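You operate a simulated robot arm through the tools that you are given. There is no shell and no other tool. Be economical: measure what you need, move in short steps, check, and stop when the job is done.

Carry out the task below with a simulated robot arm. There is one attempt and no reset: what you move stays moved.

TASK
Set the trestle stop to 20 cm.

It is judged by the outcome, as a careful person would: the job done as asked, and still so three seconds after it is handed in. It fails if anything else is knocked over, pushed out of place, dropped, spilled or broken.

THE ROBOT
A 6-joint arm with a two-finger parallel gripper, fixed in place. Base frame: the origin is at the foot of the arm, x ahead of it, y to its left, z up. Lengths are in mm, angles in rad, forces in N, time in s.
With the tool pointing down near the work surface it reaches from about 240 to 640 mm from the base axis. Its first joint turns from -1.152 to 1.152 rad. Payload 2.7 kg.
Tool frame: the origin (TCP) lies between the finger pads and is the grasp point; the fingertips stand 23 mm ahead of it; z points along the fingers, y is the line along which they close. The gripper opens to 94 mm. The fingers are 38 mm wide and 10 mm thick; the gripper's body (54 by 96 mm) begins 39 mm behind the TCP.
Orientation is that of the tool frame in the base frame, as [roll, pitch, yaw] about the fixed x, y, z axes, in that order (R = Rz(yaw) Ry(pitch) Rx(roll)). With the fingers straight down and closing along the base's y, the tool's x points along the base's -x, its y along +y and its z along -z.

THE INTERFACE
- The arm moves only by the tool servo_tool. Its argument "deltas" is text: rows parted by semicolons, each of 7 numbers parted by spaces: the shift along the tool's x, y, z in mm, then the turn, a rotation vector about the tool's x, y, z in rad, then the gripper command, from -1 (shut) to 1 (fully open), values between in proportion. In form: x y z wx wy wz hand; .... A call has 1 to 12 rows; each row shifts and turns the commanded pose from where the row before left it, along the tool's axes as they then stand. A row lasts 0.2 s, in which the tool goes at most 50 mm and 0.15 rad; a call with a longer step from one row to the next is refused whole, and so is a gripper value outside its range. A pose out of reach is approached as far as the arm can. The call stops where the force on the tool passes 40 N (or 10 N more than at its start, if that is more) or the arm is blocked; 0.2 s more then pass. The fingers move at their own pace (about 45 mm/s each) and stop on an object; they squeeze with about 26 N. The grip force told is the motor's: it shows also when the fingers shut on nothing. Time passes only in rows, and 0.2 s behind the last, so rows that do not move let the fingers close. It gives the time, the measured TCP pose, the force on the tool (base axes), the opening and the grip force at its end, in the units of the frame above (readings bear some noise), and new pictures: "pictures" is both (left out), scene, wrist or none.
- Cameras (640 x 400 px; columns grow to the right, rows downward): "scene" is fixed at [75.8, -430.2, 1411.4]; the picture's right is [0.77, -0.64, 0.00], its down [-0.31, -0.38, -0.87] and it looks along [0.55, 0.67, -0.49] (base axes); focal length 335 px, centre (320, 200). "wrist" rides on the gripper at [-39, 0, -44] in the tool frame; the picture's right is [0.00, -1.00, 0.00], its down [0.97, 0.00, -0.24] and it looks along [0.24, 0.00, 0.97] (tool axes); focal length 218 px, centre (320, 200).
- probe_pixels(camera, pixels): for up to 12 pixels [column, row] of the newest picture of that camera ("zoom" is the newest enlarged one), the place [x, y, z] in the base frame of the surface seen there, good to about 3 mm. No time passes.
- close_up(camera, box): a new picture of the part [left, top, right, bottom] of that camera's present view, enlarged. No time passes.
- job_done(): hands the job in; it is judged then, once.

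Work in short steps. Measure before you move; look again where a grasp or a placing could have gone wrong, and mend it. You have 60 turns and 120 pictures in all, the two below and enlarged ones among them. Open the gripper and draw the arm clear of the work before you hand the job in, unless the task says otherwise; then end with one line.

The tools are called after "Request:" as name(argument=value, ...) on one line, values as JSON. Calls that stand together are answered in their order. servo_tool: Moves the arm, as the interface text tells. Its arguments: {"type":"object","properties":{"deltas":{"type":"string"},"pictures":{"type":"string","enum":["both","scene","wrist","none"]}},"required":["deltas"]} The other tools are called the same way: probe_pixels (camera, pixels) gives the place of the surface under pixels of a picture; close_up (camera, box) takes an enlarged picture of a part of a camera's view; job_done () hands the job in.

At the start:

```text
clock: 0.0
eef_pos: [397.0, -149.6, 1176.4]
ee_rot: [-3.142, 0.0, -3.141]
ft_force: [0.2, 0.0, 1.0]
opening: 94.0
gripper_force: 0.0
```

scene: 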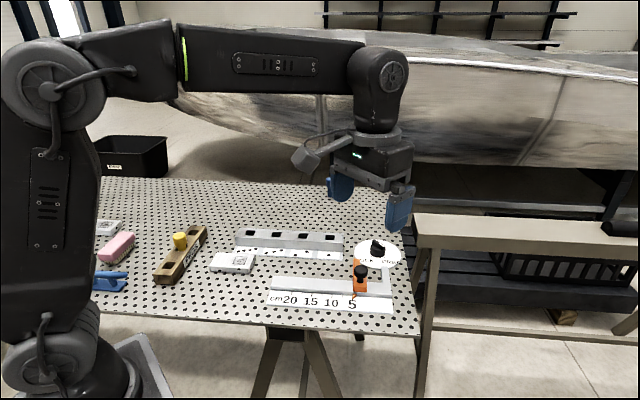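
wrist: 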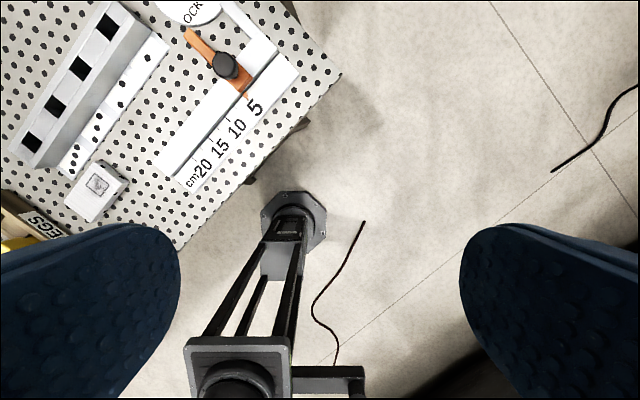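

I look closer at the stop (orange, near scene pixel 360,280), the scale, and the other labelled parts.

Request:
close_up(camera="scene", box=[250, 220, 420, 326])

Request:
close_up(camera="wrist", box=[130, 0, 350, 200])

Request:
close_up(camera="scene", box=[80, 210, 280, 335])

```text
3.76 times, centred on (335, 273) of scene
```

zoom: 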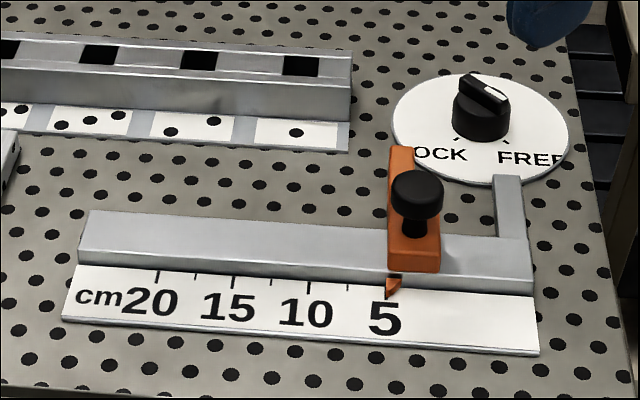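

```text
2.00 times, centred on (240, 100) of wrist
```

zoom: 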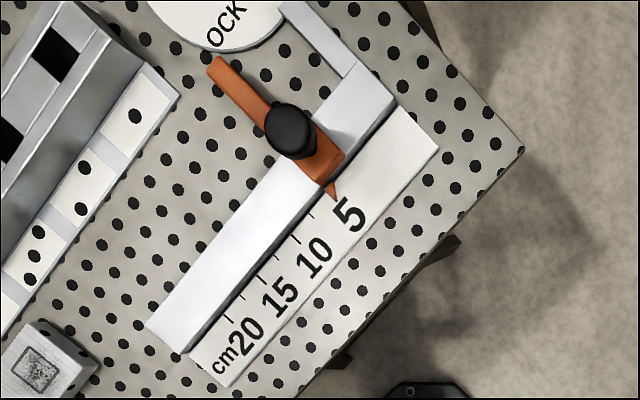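

```text
3.20 times, centred on (180, 272) of scene
```

zoom: 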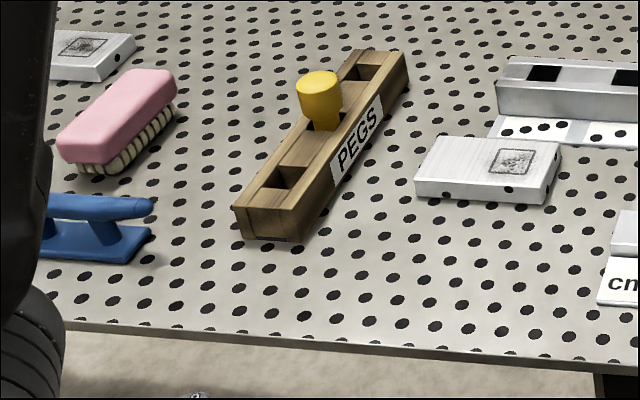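

I probe the stop, ruler and dial from the scene view.

Request:
probe_pixels(camera="scene", pixels=[[361, 270], [360, 287], [354, 297], [356, 262], [292, 293], [312, 296], [332, 298], [275, 283], [385, 290], [378, 246], [362, 258], [396, 252]])

Request:
close_up(camera="scene", box=[345, 230, 409, 270])

```text
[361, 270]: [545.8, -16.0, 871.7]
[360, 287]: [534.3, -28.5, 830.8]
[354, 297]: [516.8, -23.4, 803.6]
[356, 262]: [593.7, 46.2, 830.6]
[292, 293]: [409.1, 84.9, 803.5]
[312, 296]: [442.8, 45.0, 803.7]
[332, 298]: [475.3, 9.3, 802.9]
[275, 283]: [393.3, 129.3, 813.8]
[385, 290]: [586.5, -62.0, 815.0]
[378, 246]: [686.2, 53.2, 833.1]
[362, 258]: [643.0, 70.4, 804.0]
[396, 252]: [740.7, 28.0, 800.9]
```

```text
10.00 times, centred on (377, 250) of scene
```

zoom: 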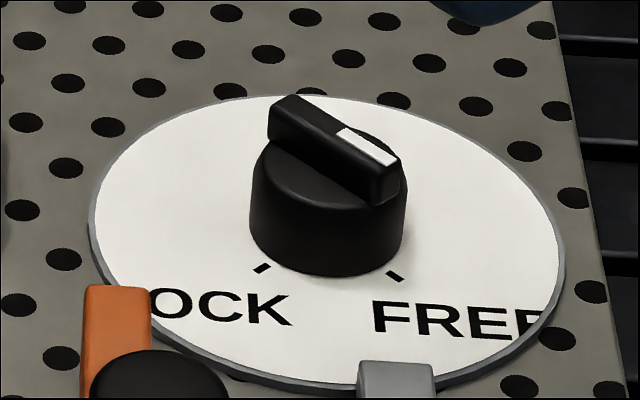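

The dial's mark points at FREE, so the stop should slide. I measure the stop's knob more finely, plus the board.

Request:
close_up(camera="scene", box=[328, 250, 392, 290])

Request:
close_up(camera="scene", box=[264, 270, 360, 330])

Request:
probe_pixels(camera="zoom", pixels=[[190, 155], [323, 170], [450, 180], [585, 180], [40, 100], [600, 110]])

Request:
probe_pixels(camera="wrist", pixels=[[225, 64], [220, 62], [232, 66], [247, 98], [195, 38], [244, 159], [263, 138], [277, 121], [150, 170], [300, 90], [225, 50], [220, 75]])

```text
10.00 times, centred on (360, 270) of scene
```

zoom: 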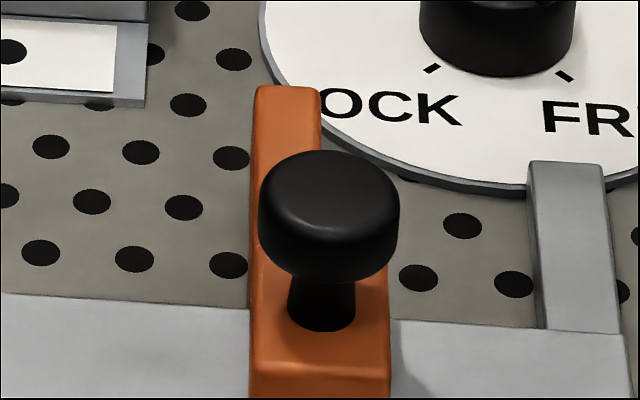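

```text
6.67 times, centred on (312, 300) of scene
```

zoom: 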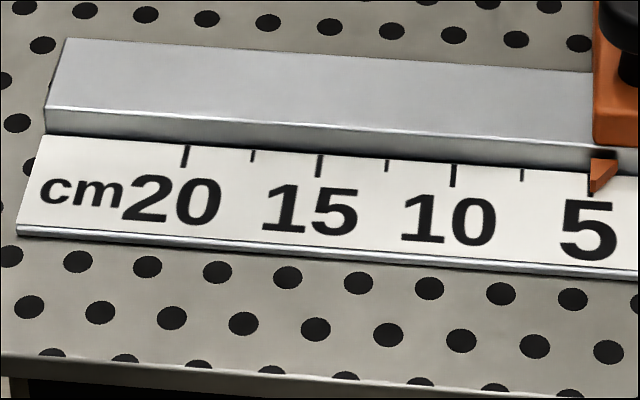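

```text
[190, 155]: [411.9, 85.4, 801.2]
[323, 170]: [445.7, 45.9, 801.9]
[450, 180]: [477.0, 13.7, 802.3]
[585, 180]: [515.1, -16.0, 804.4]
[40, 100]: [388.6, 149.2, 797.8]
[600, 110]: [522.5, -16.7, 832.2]
```

```text
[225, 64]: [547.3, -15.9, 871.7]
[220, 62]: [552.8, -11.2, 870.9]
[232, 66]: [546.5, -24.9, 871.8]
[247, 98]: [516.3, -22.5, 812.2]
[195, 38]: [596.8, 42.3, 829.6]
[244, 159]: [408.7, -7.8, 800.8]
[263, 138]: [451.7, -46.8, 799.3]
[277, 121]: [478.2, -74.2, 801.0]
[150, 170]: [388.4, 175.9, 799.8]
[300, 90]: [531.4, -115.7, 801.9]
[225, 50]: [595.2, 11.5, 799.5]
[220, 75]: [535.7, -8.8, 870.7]
```

The stop's knob is a ~35 mm disc centred near (547,-15), top z≈872. The rail runs about (-0.7,0.71). I move above it and turn the fingers to close along the rail.

Request:
servo_tool(deltas="-25 22.4 20 0 0 0 1;-25 22.4 20 0 0 0 1;-25 22.4 20 0 0 0 1;-25 22.4 20 0 0 0 1;-25 22.4 20 0 0 0 1;-25 22.6 20 0 0 0 1;0 0 10 0 0 -0.131 1;0 0 10 0 0 -0.131 1;0 0 10 0 0 -0.131 1;0 0 10 0 0 -0.131 1;0 0 10 0 0 -0.131 1;0 0 10 0 0 -0.131 1")

```text
clock: 2.6
eef_pos: [546.7, -14.7, 996.5]
ee_rot: [3.141, 0.0, -2.353]
ft_force: [-0.2, 0.1, -0.4]
opening: 94.2
gripper_force: 0.0
```

scene: 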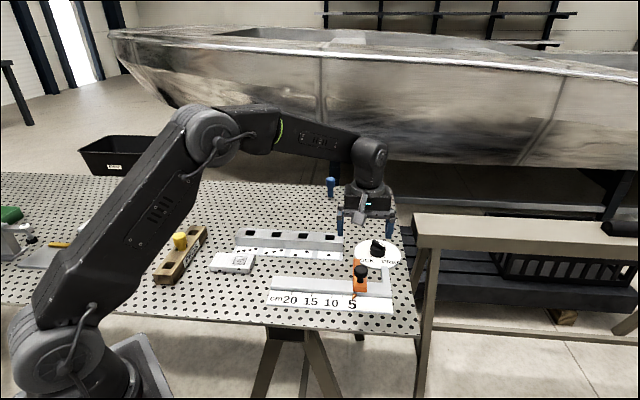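
wrist: 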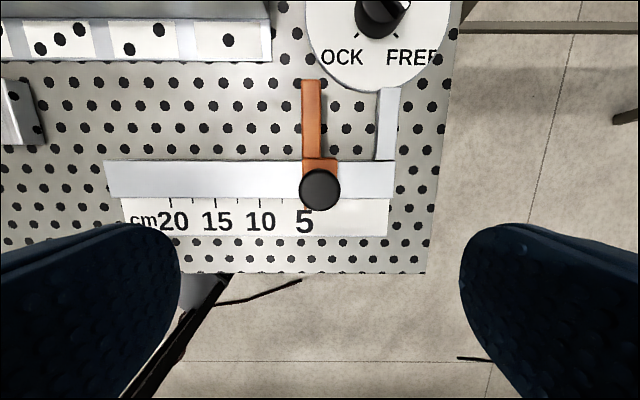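

Aligned with the rail. I descend around the knob, fingertips ending ~9 mm above the orange block.

Request:
servo_tool(deltas="0 0 30 0 0 0 1;0 0 30 0 0 0 1;0 0 30 0 0 0 1;0 0 25 0 0 0 1;0 0 19 0 0 0 1;0 0 0 0 0 0 1")

```text
clock: 4.0
eef_pos: [548.2, -14.3, 861.8]
ee_rot: [3.141, 0.0, -2.353]
ft_force: [-0.3, -0.3, -0.3]
opening: 94.2
gripper_force: 0.1
```

scene: 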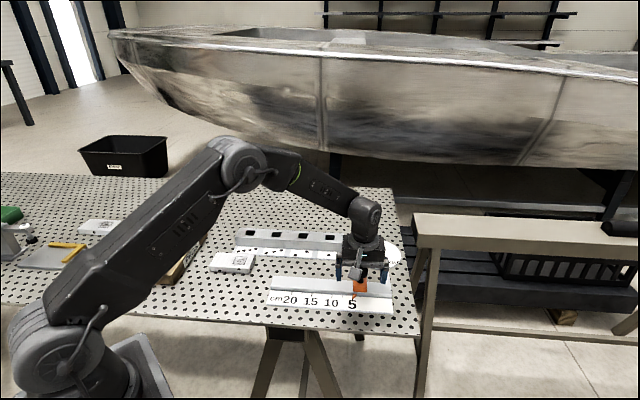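
wrist: 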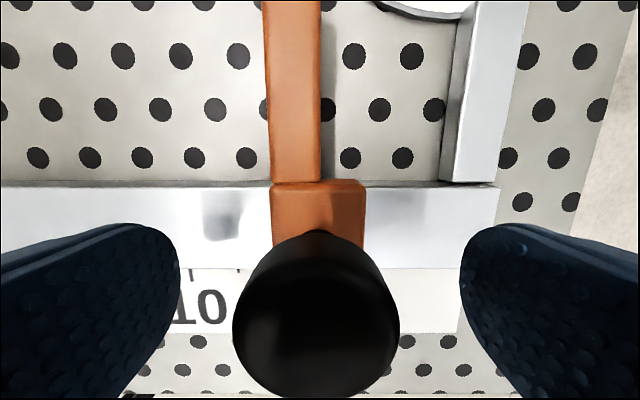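

The knob sits centred between the fingers (col ~317). I close.

Request:
servo_tool(deltas="0 0 0 0 0 0 -1;0 0 0 0 0 0 -1;0 0 0 0 0 0 -1;0 0 0 0 0 0 -1;0 0 0 0 0 0 -1")

```text
clock: 5.2
eef_pos: [549.5, -12.8, 862.8]
ee_rot: [3.139, 0.0, -2.355]
ft_force: [-4.6, 3.5, 2.6]
opening: 33.4
gripper_force: 44.3
```

scene: 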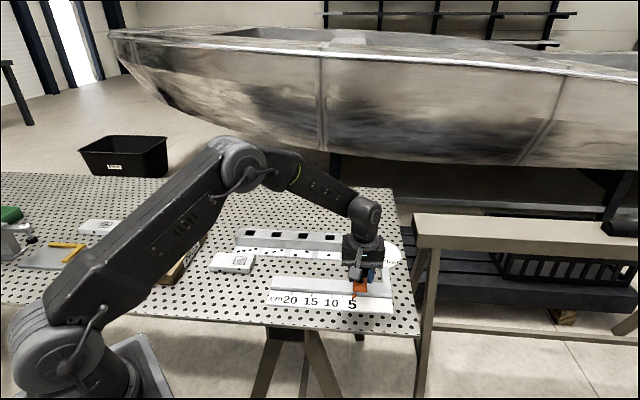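
wrist: 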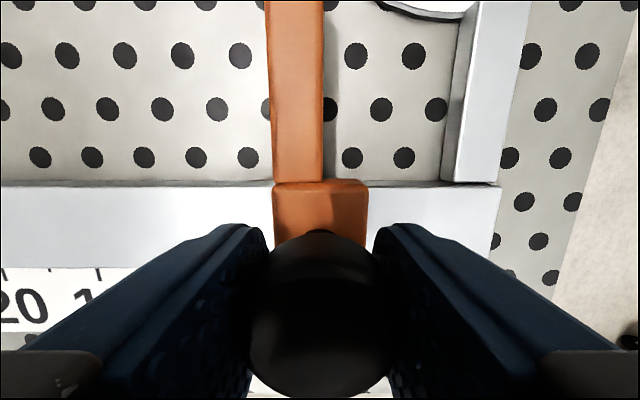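

Gripped (33.4 mm). I try a short slide of 20 mm along tool +y.

Request:
servo_tool(deltas="0 5 0 0 0 0 -1;0 5 0 0 0 0 -1;0 5 0 0 0 0 -1;0 5 0 0 0 0 -1")

```text
clock: 6.2
eef_pos: [534.7, 0.0, 863.9]
ee_rot: [3.142, 0.002, -2.355]
ft_force: [14.2, 12.8, -17.0]
opening: 33.2
gripper_force: 44.6
```

scene: 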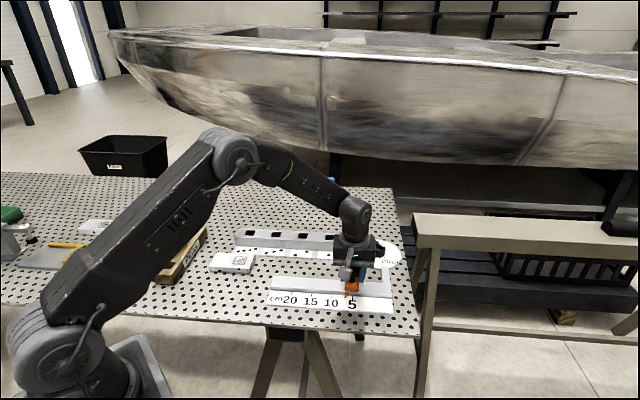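
wrist: 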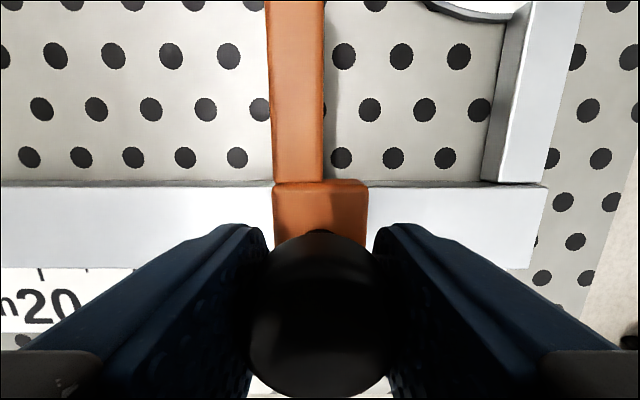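

It slides. Side force is ~19 N toward (+,+), so I ease the command 2 mm that way and 1.5 mm up, then go on 60 mm.

Request:
servo_tool(deltas="-2 0 -1.5 0 0 0 -1;0 6 0 0 0 0 -1;0 6 0 0 0 0 -1;0 6 0 0 0 0 -1;0 6 0 0 0 0 -1;0 6 0 0 0 0 -1;0 6 0 0 0 0 -1;0 6 0 0 0 0 -1;0 6 0 0 0 0 -1;0 6 0 0 0 0 -1;0 6 0 0 0 0 -1")

```text
clock: 8.6
eef_pos: [491.7, 41.7, 862.6]
ee_rot: [3.14, -0.003, -2.355]
ft_force: [3.6, 1.3, -23.5]
opening: 33.0
gripper_force: 45.2
```

scene: 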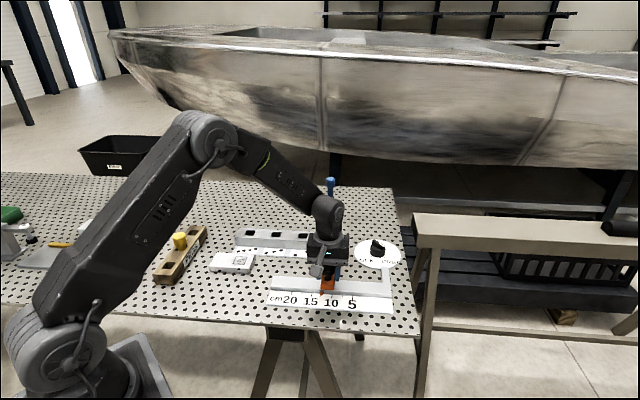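
wrist: 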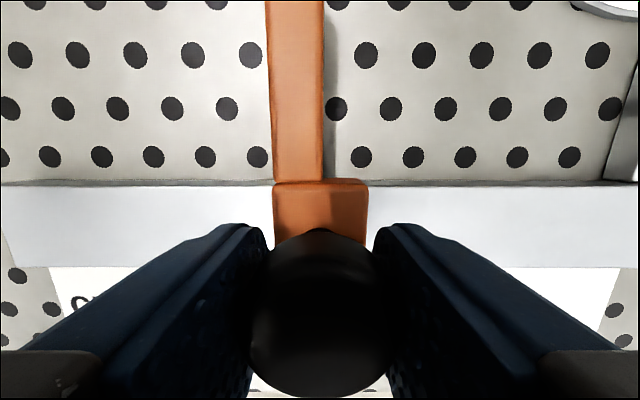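

Z force is pulling down, so I go 2 mm lower and slide 60 mm more.

Request:
servo_tool(deltas="0 0 2 0 0 0 -1;0 6 0 0 0 0 -1;0 6 0 0 0 0 -1;0 6 0 0 0 0 -1;0 6 0 0 0 0 -1;0 6 0 0 0 0 -1;0 6 0 0 0 0 -1;0 6 0 0 0 0 -1;0 6 0 0 0 0 -1;0 6 0 0 0 0 -1;0 6 0 0 0 0 -1")

Request:
close_up(camera="scene", box=[264, 265, 344, 315])

```text
clock: 11.0
eef_pos: [449.3, 85.4, 863.3]
ee_rot: [3.141, 0.0, -2.356]
ft_force: [-9.8, -11.6, 20.3]
opening: 33.1
gripper_force: 44.7
```

scene: 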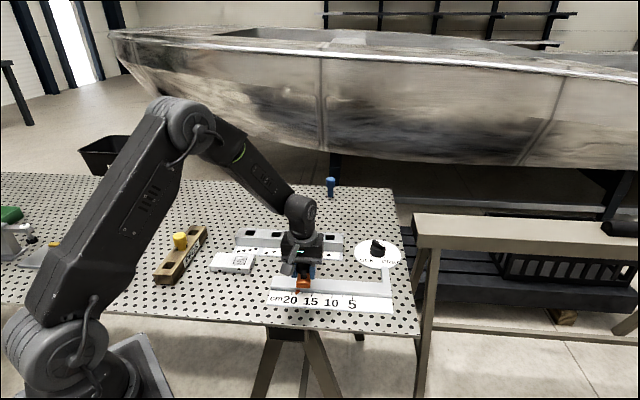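
wrist: 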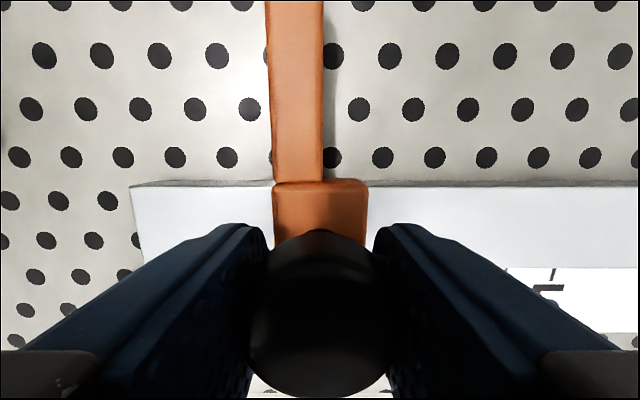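

```text
8.00 times, centred on (304, 290) of scene
```

zoom: 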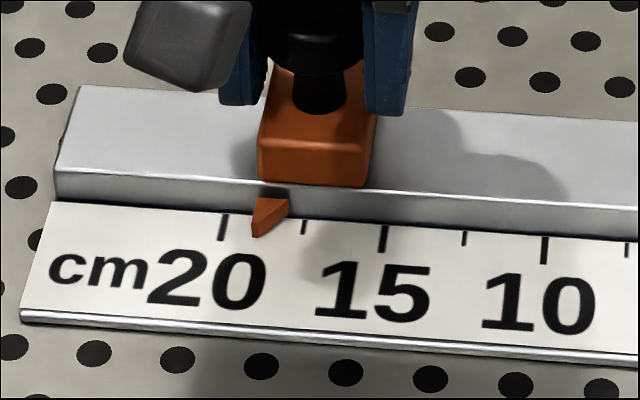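

The pointer tip (zoom 255,236) is ~33 px from the 20 tick, ~10-11 mm at 3.2 px/mm. I move 9 mm, relieving side/vertical forces, then recheck.

Request:
servo_tool(deltas="1 0 -1 0 0 0 -1;0 3 0 0 0 0 -1;0 3 0 0 0 0 -1;0 3 0 0 0 0 -1;0 0 0 0 0 0 -1;0 0 0 0 0 0 -1", pictures="scene")

Request:
close_up(camera="scene", box=[272, 280, 320, 310])

```text
clock: 12.4
eef_pos: [442.8, 91.9, 862.0]
ee_rot: [3.14, 0.001, -2.355]
ft_force: [14.7, 15.2, -21.6]
opening: 33.0
gripper_force: 45.0
```

scene: 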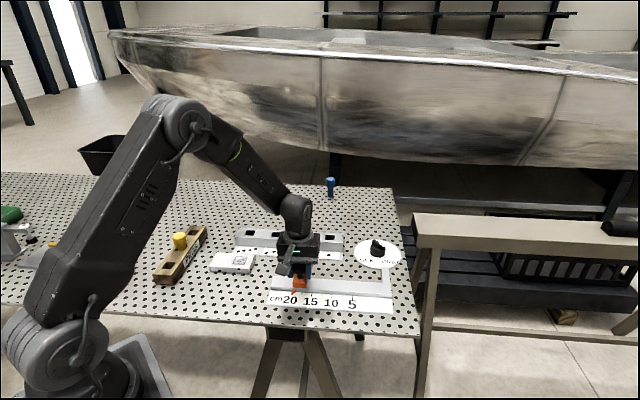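

```text
13.33 times, centred on (296, 295) of scene
```

zoom: 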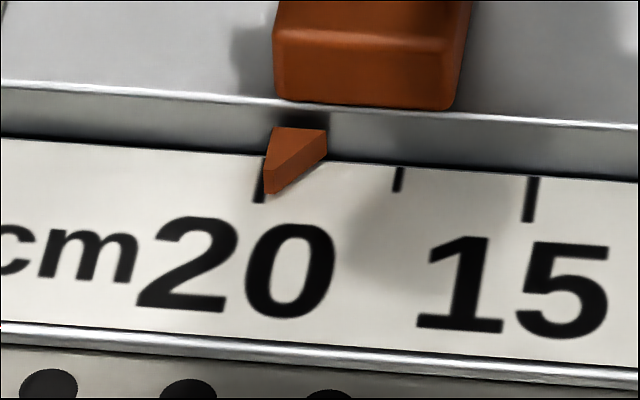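

The tip's lower end (267,195) is ~7 px right of the 20 tick line, about 1.4 mm short. I nudge 1.5 mm, then release, rise, and check from above.

Request:
servo_tool(deltas="-0.5 0.8 0.5 0 0 0 -1;0 0.7 0 0 0 0 -1;0 0 0 0 0 0 -1", pictures="none")

Request:
servo_tool(deltas="0 0 0 0 0 0 0.2;0 0 0 0 0 0 0.2;0 0 0 0 0 0 0.2;0 0 -20 0 0 0 0.2;0 0 -40 0 0 0 0.2;0 0 -40 0 0 0 0.2;0 0 -20 0 0 0 0.2;-20 0 0 0 0 0 0.2;-20 0 0 0 0 0 0.2;0 0 0 0 0 0 0.2")

Request:
close_up(camera="scene", box=[272, 280, 320, 310])

```text
clock: 13.2
eef_pos: [441.9, 92.6, 863.9]
ee_rot: [3.14, 0.001, -2.355]
ft_force: [10.6, 8.2, -14.2]
opening: 33.1
gripper_force: 44.8
```

```text
clock: 15.4
eef_pos: [470.4, 122.2, 982.2]
ee_rot: [-3.141, 0.001, -2.354]
ft_force: [-1.1, -0.7, 0.1]
opening: 56.4
gripper_force: 0.0
```

scene: 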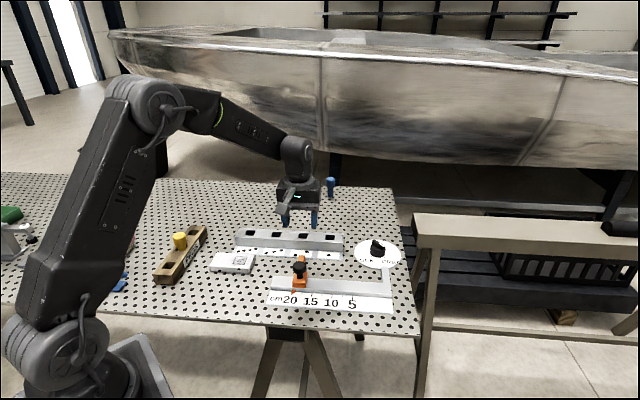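
wrist: 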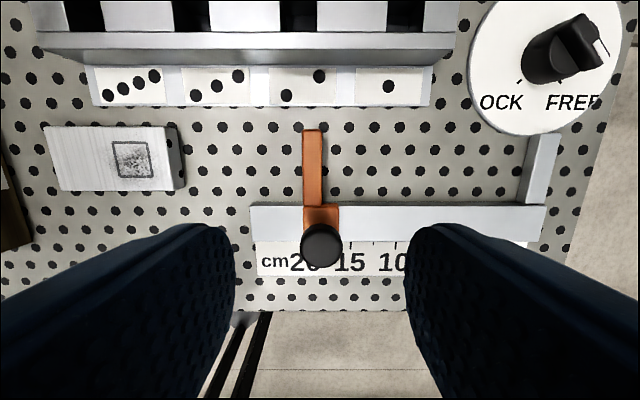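

```text
13.33 times, centred on (296, 295) of scene
```

zoom: 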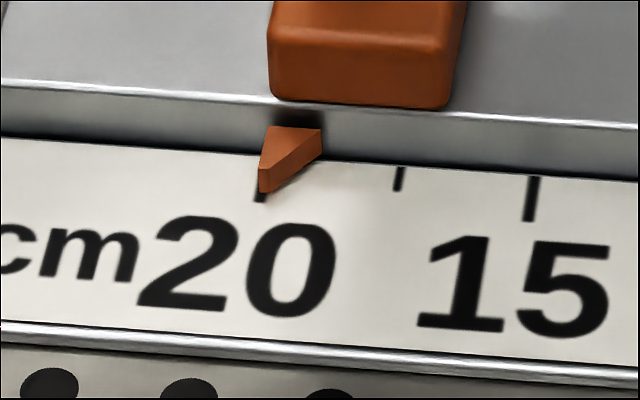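

Nearly on the mark. I move the wrist camera to the front of the ruler to see the tip straight on.

Request:
servo_tool(deltas="40 0 -5 0 0 0 0.2;40 0 -5 0 0 0 0.2;30 0 0 0 0 0 0.2;30 0 0 0 0 0 0.2;0 0 0 0 0 0 0.2")

```text
clock: 16.6
eef_pos: [371.8, 21.0, 991.6]
ee_rot: [3.141, 0.0, -2.356]
ft_force: [0.4, 0.5, 1.0]
opening: 56.4
gripper_force: 0.1
```

scene: 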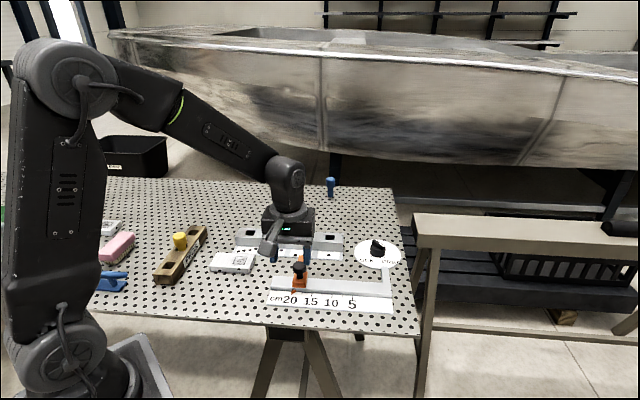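
wrist: 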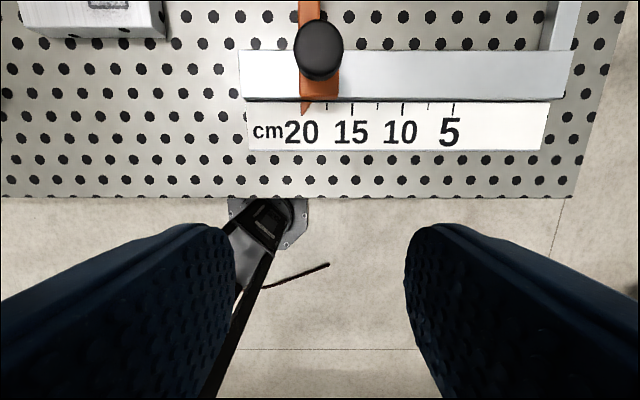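

Request:
close_up(camera="wrist", box=[280, 80, 360, 130])

Request:
close_up(camera="wrist", box=[290, 50, 482, 170])

```text
8.00 times, centred on (320, 105) of wrist
```

zoom: 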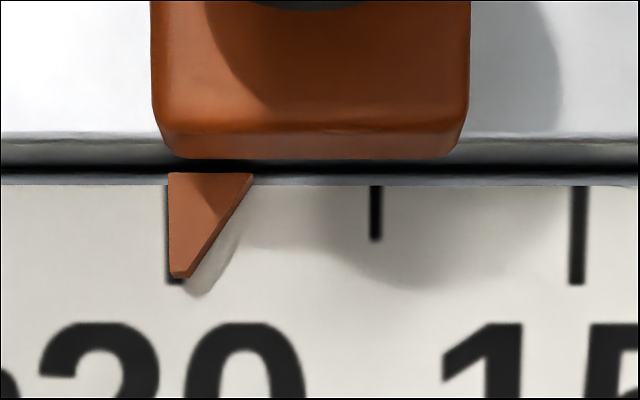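

```text
3.33 times, centred on (386, 110) of wrist
```

zoom: 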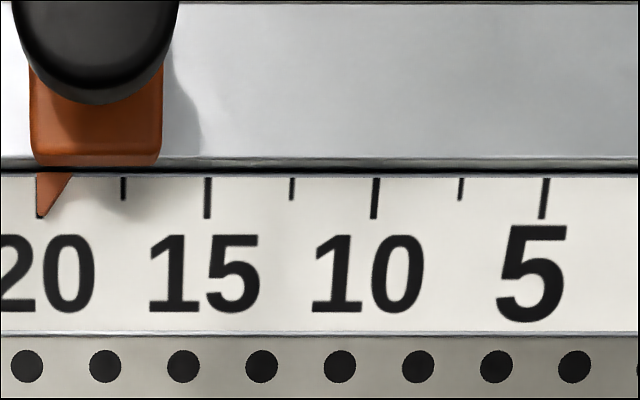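

Viewed straight on, the pointer covers the 20 tick (edge 168, tip ~178, tick centre ~173 at 8 px/mm), so it is within 1 mm and holding still after release. I raise the arm clear.

Request:
servo_tool(deltas="0 0 -40 0 0 0 1;0 0 -40 0 0 0 1;0 0 -40 0 0 0 1;0 0 0 0 0 0 1;0 0 0 0 0 0 1;0 0 0 0 0 0 1", pictures="scene")

Request:
close_up(camera="scene", box=[272, 280, 320, 310])

```text
clock: 18.0
eef_pos: [374.2, 22.6, 1112.7]
ee_rot: [3.142, 0.0, -2.355]
ft_force: [-0.5, -0.3, -1.1]
opening: 94.3
gripper_force: 0.0
```

scene: 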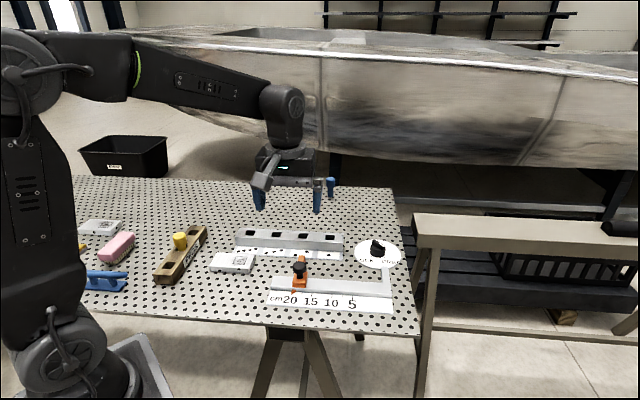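

```text
13.33 times, centred on (296, 295) of scene
```

zoom: 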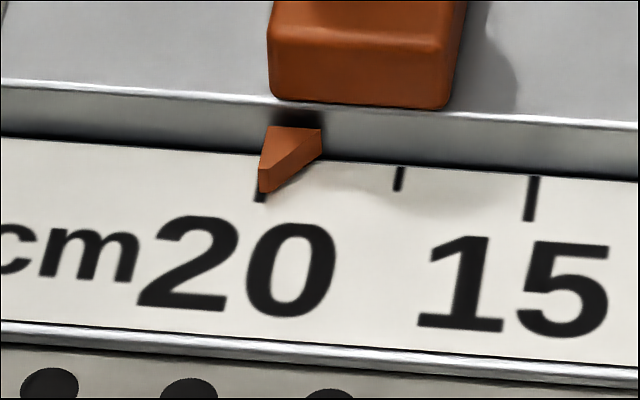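

The stop has not moved from 20, the arm is clear, and nothing else was disturbed. I hand the job in.

Request:
job_done()

```text
The job is handed in.
```

The trestle stop is set to 20 cm, with its pointer within about 1 mm of the mark; the dial was on FREE at the start and I left it there, so the stop is not locked.
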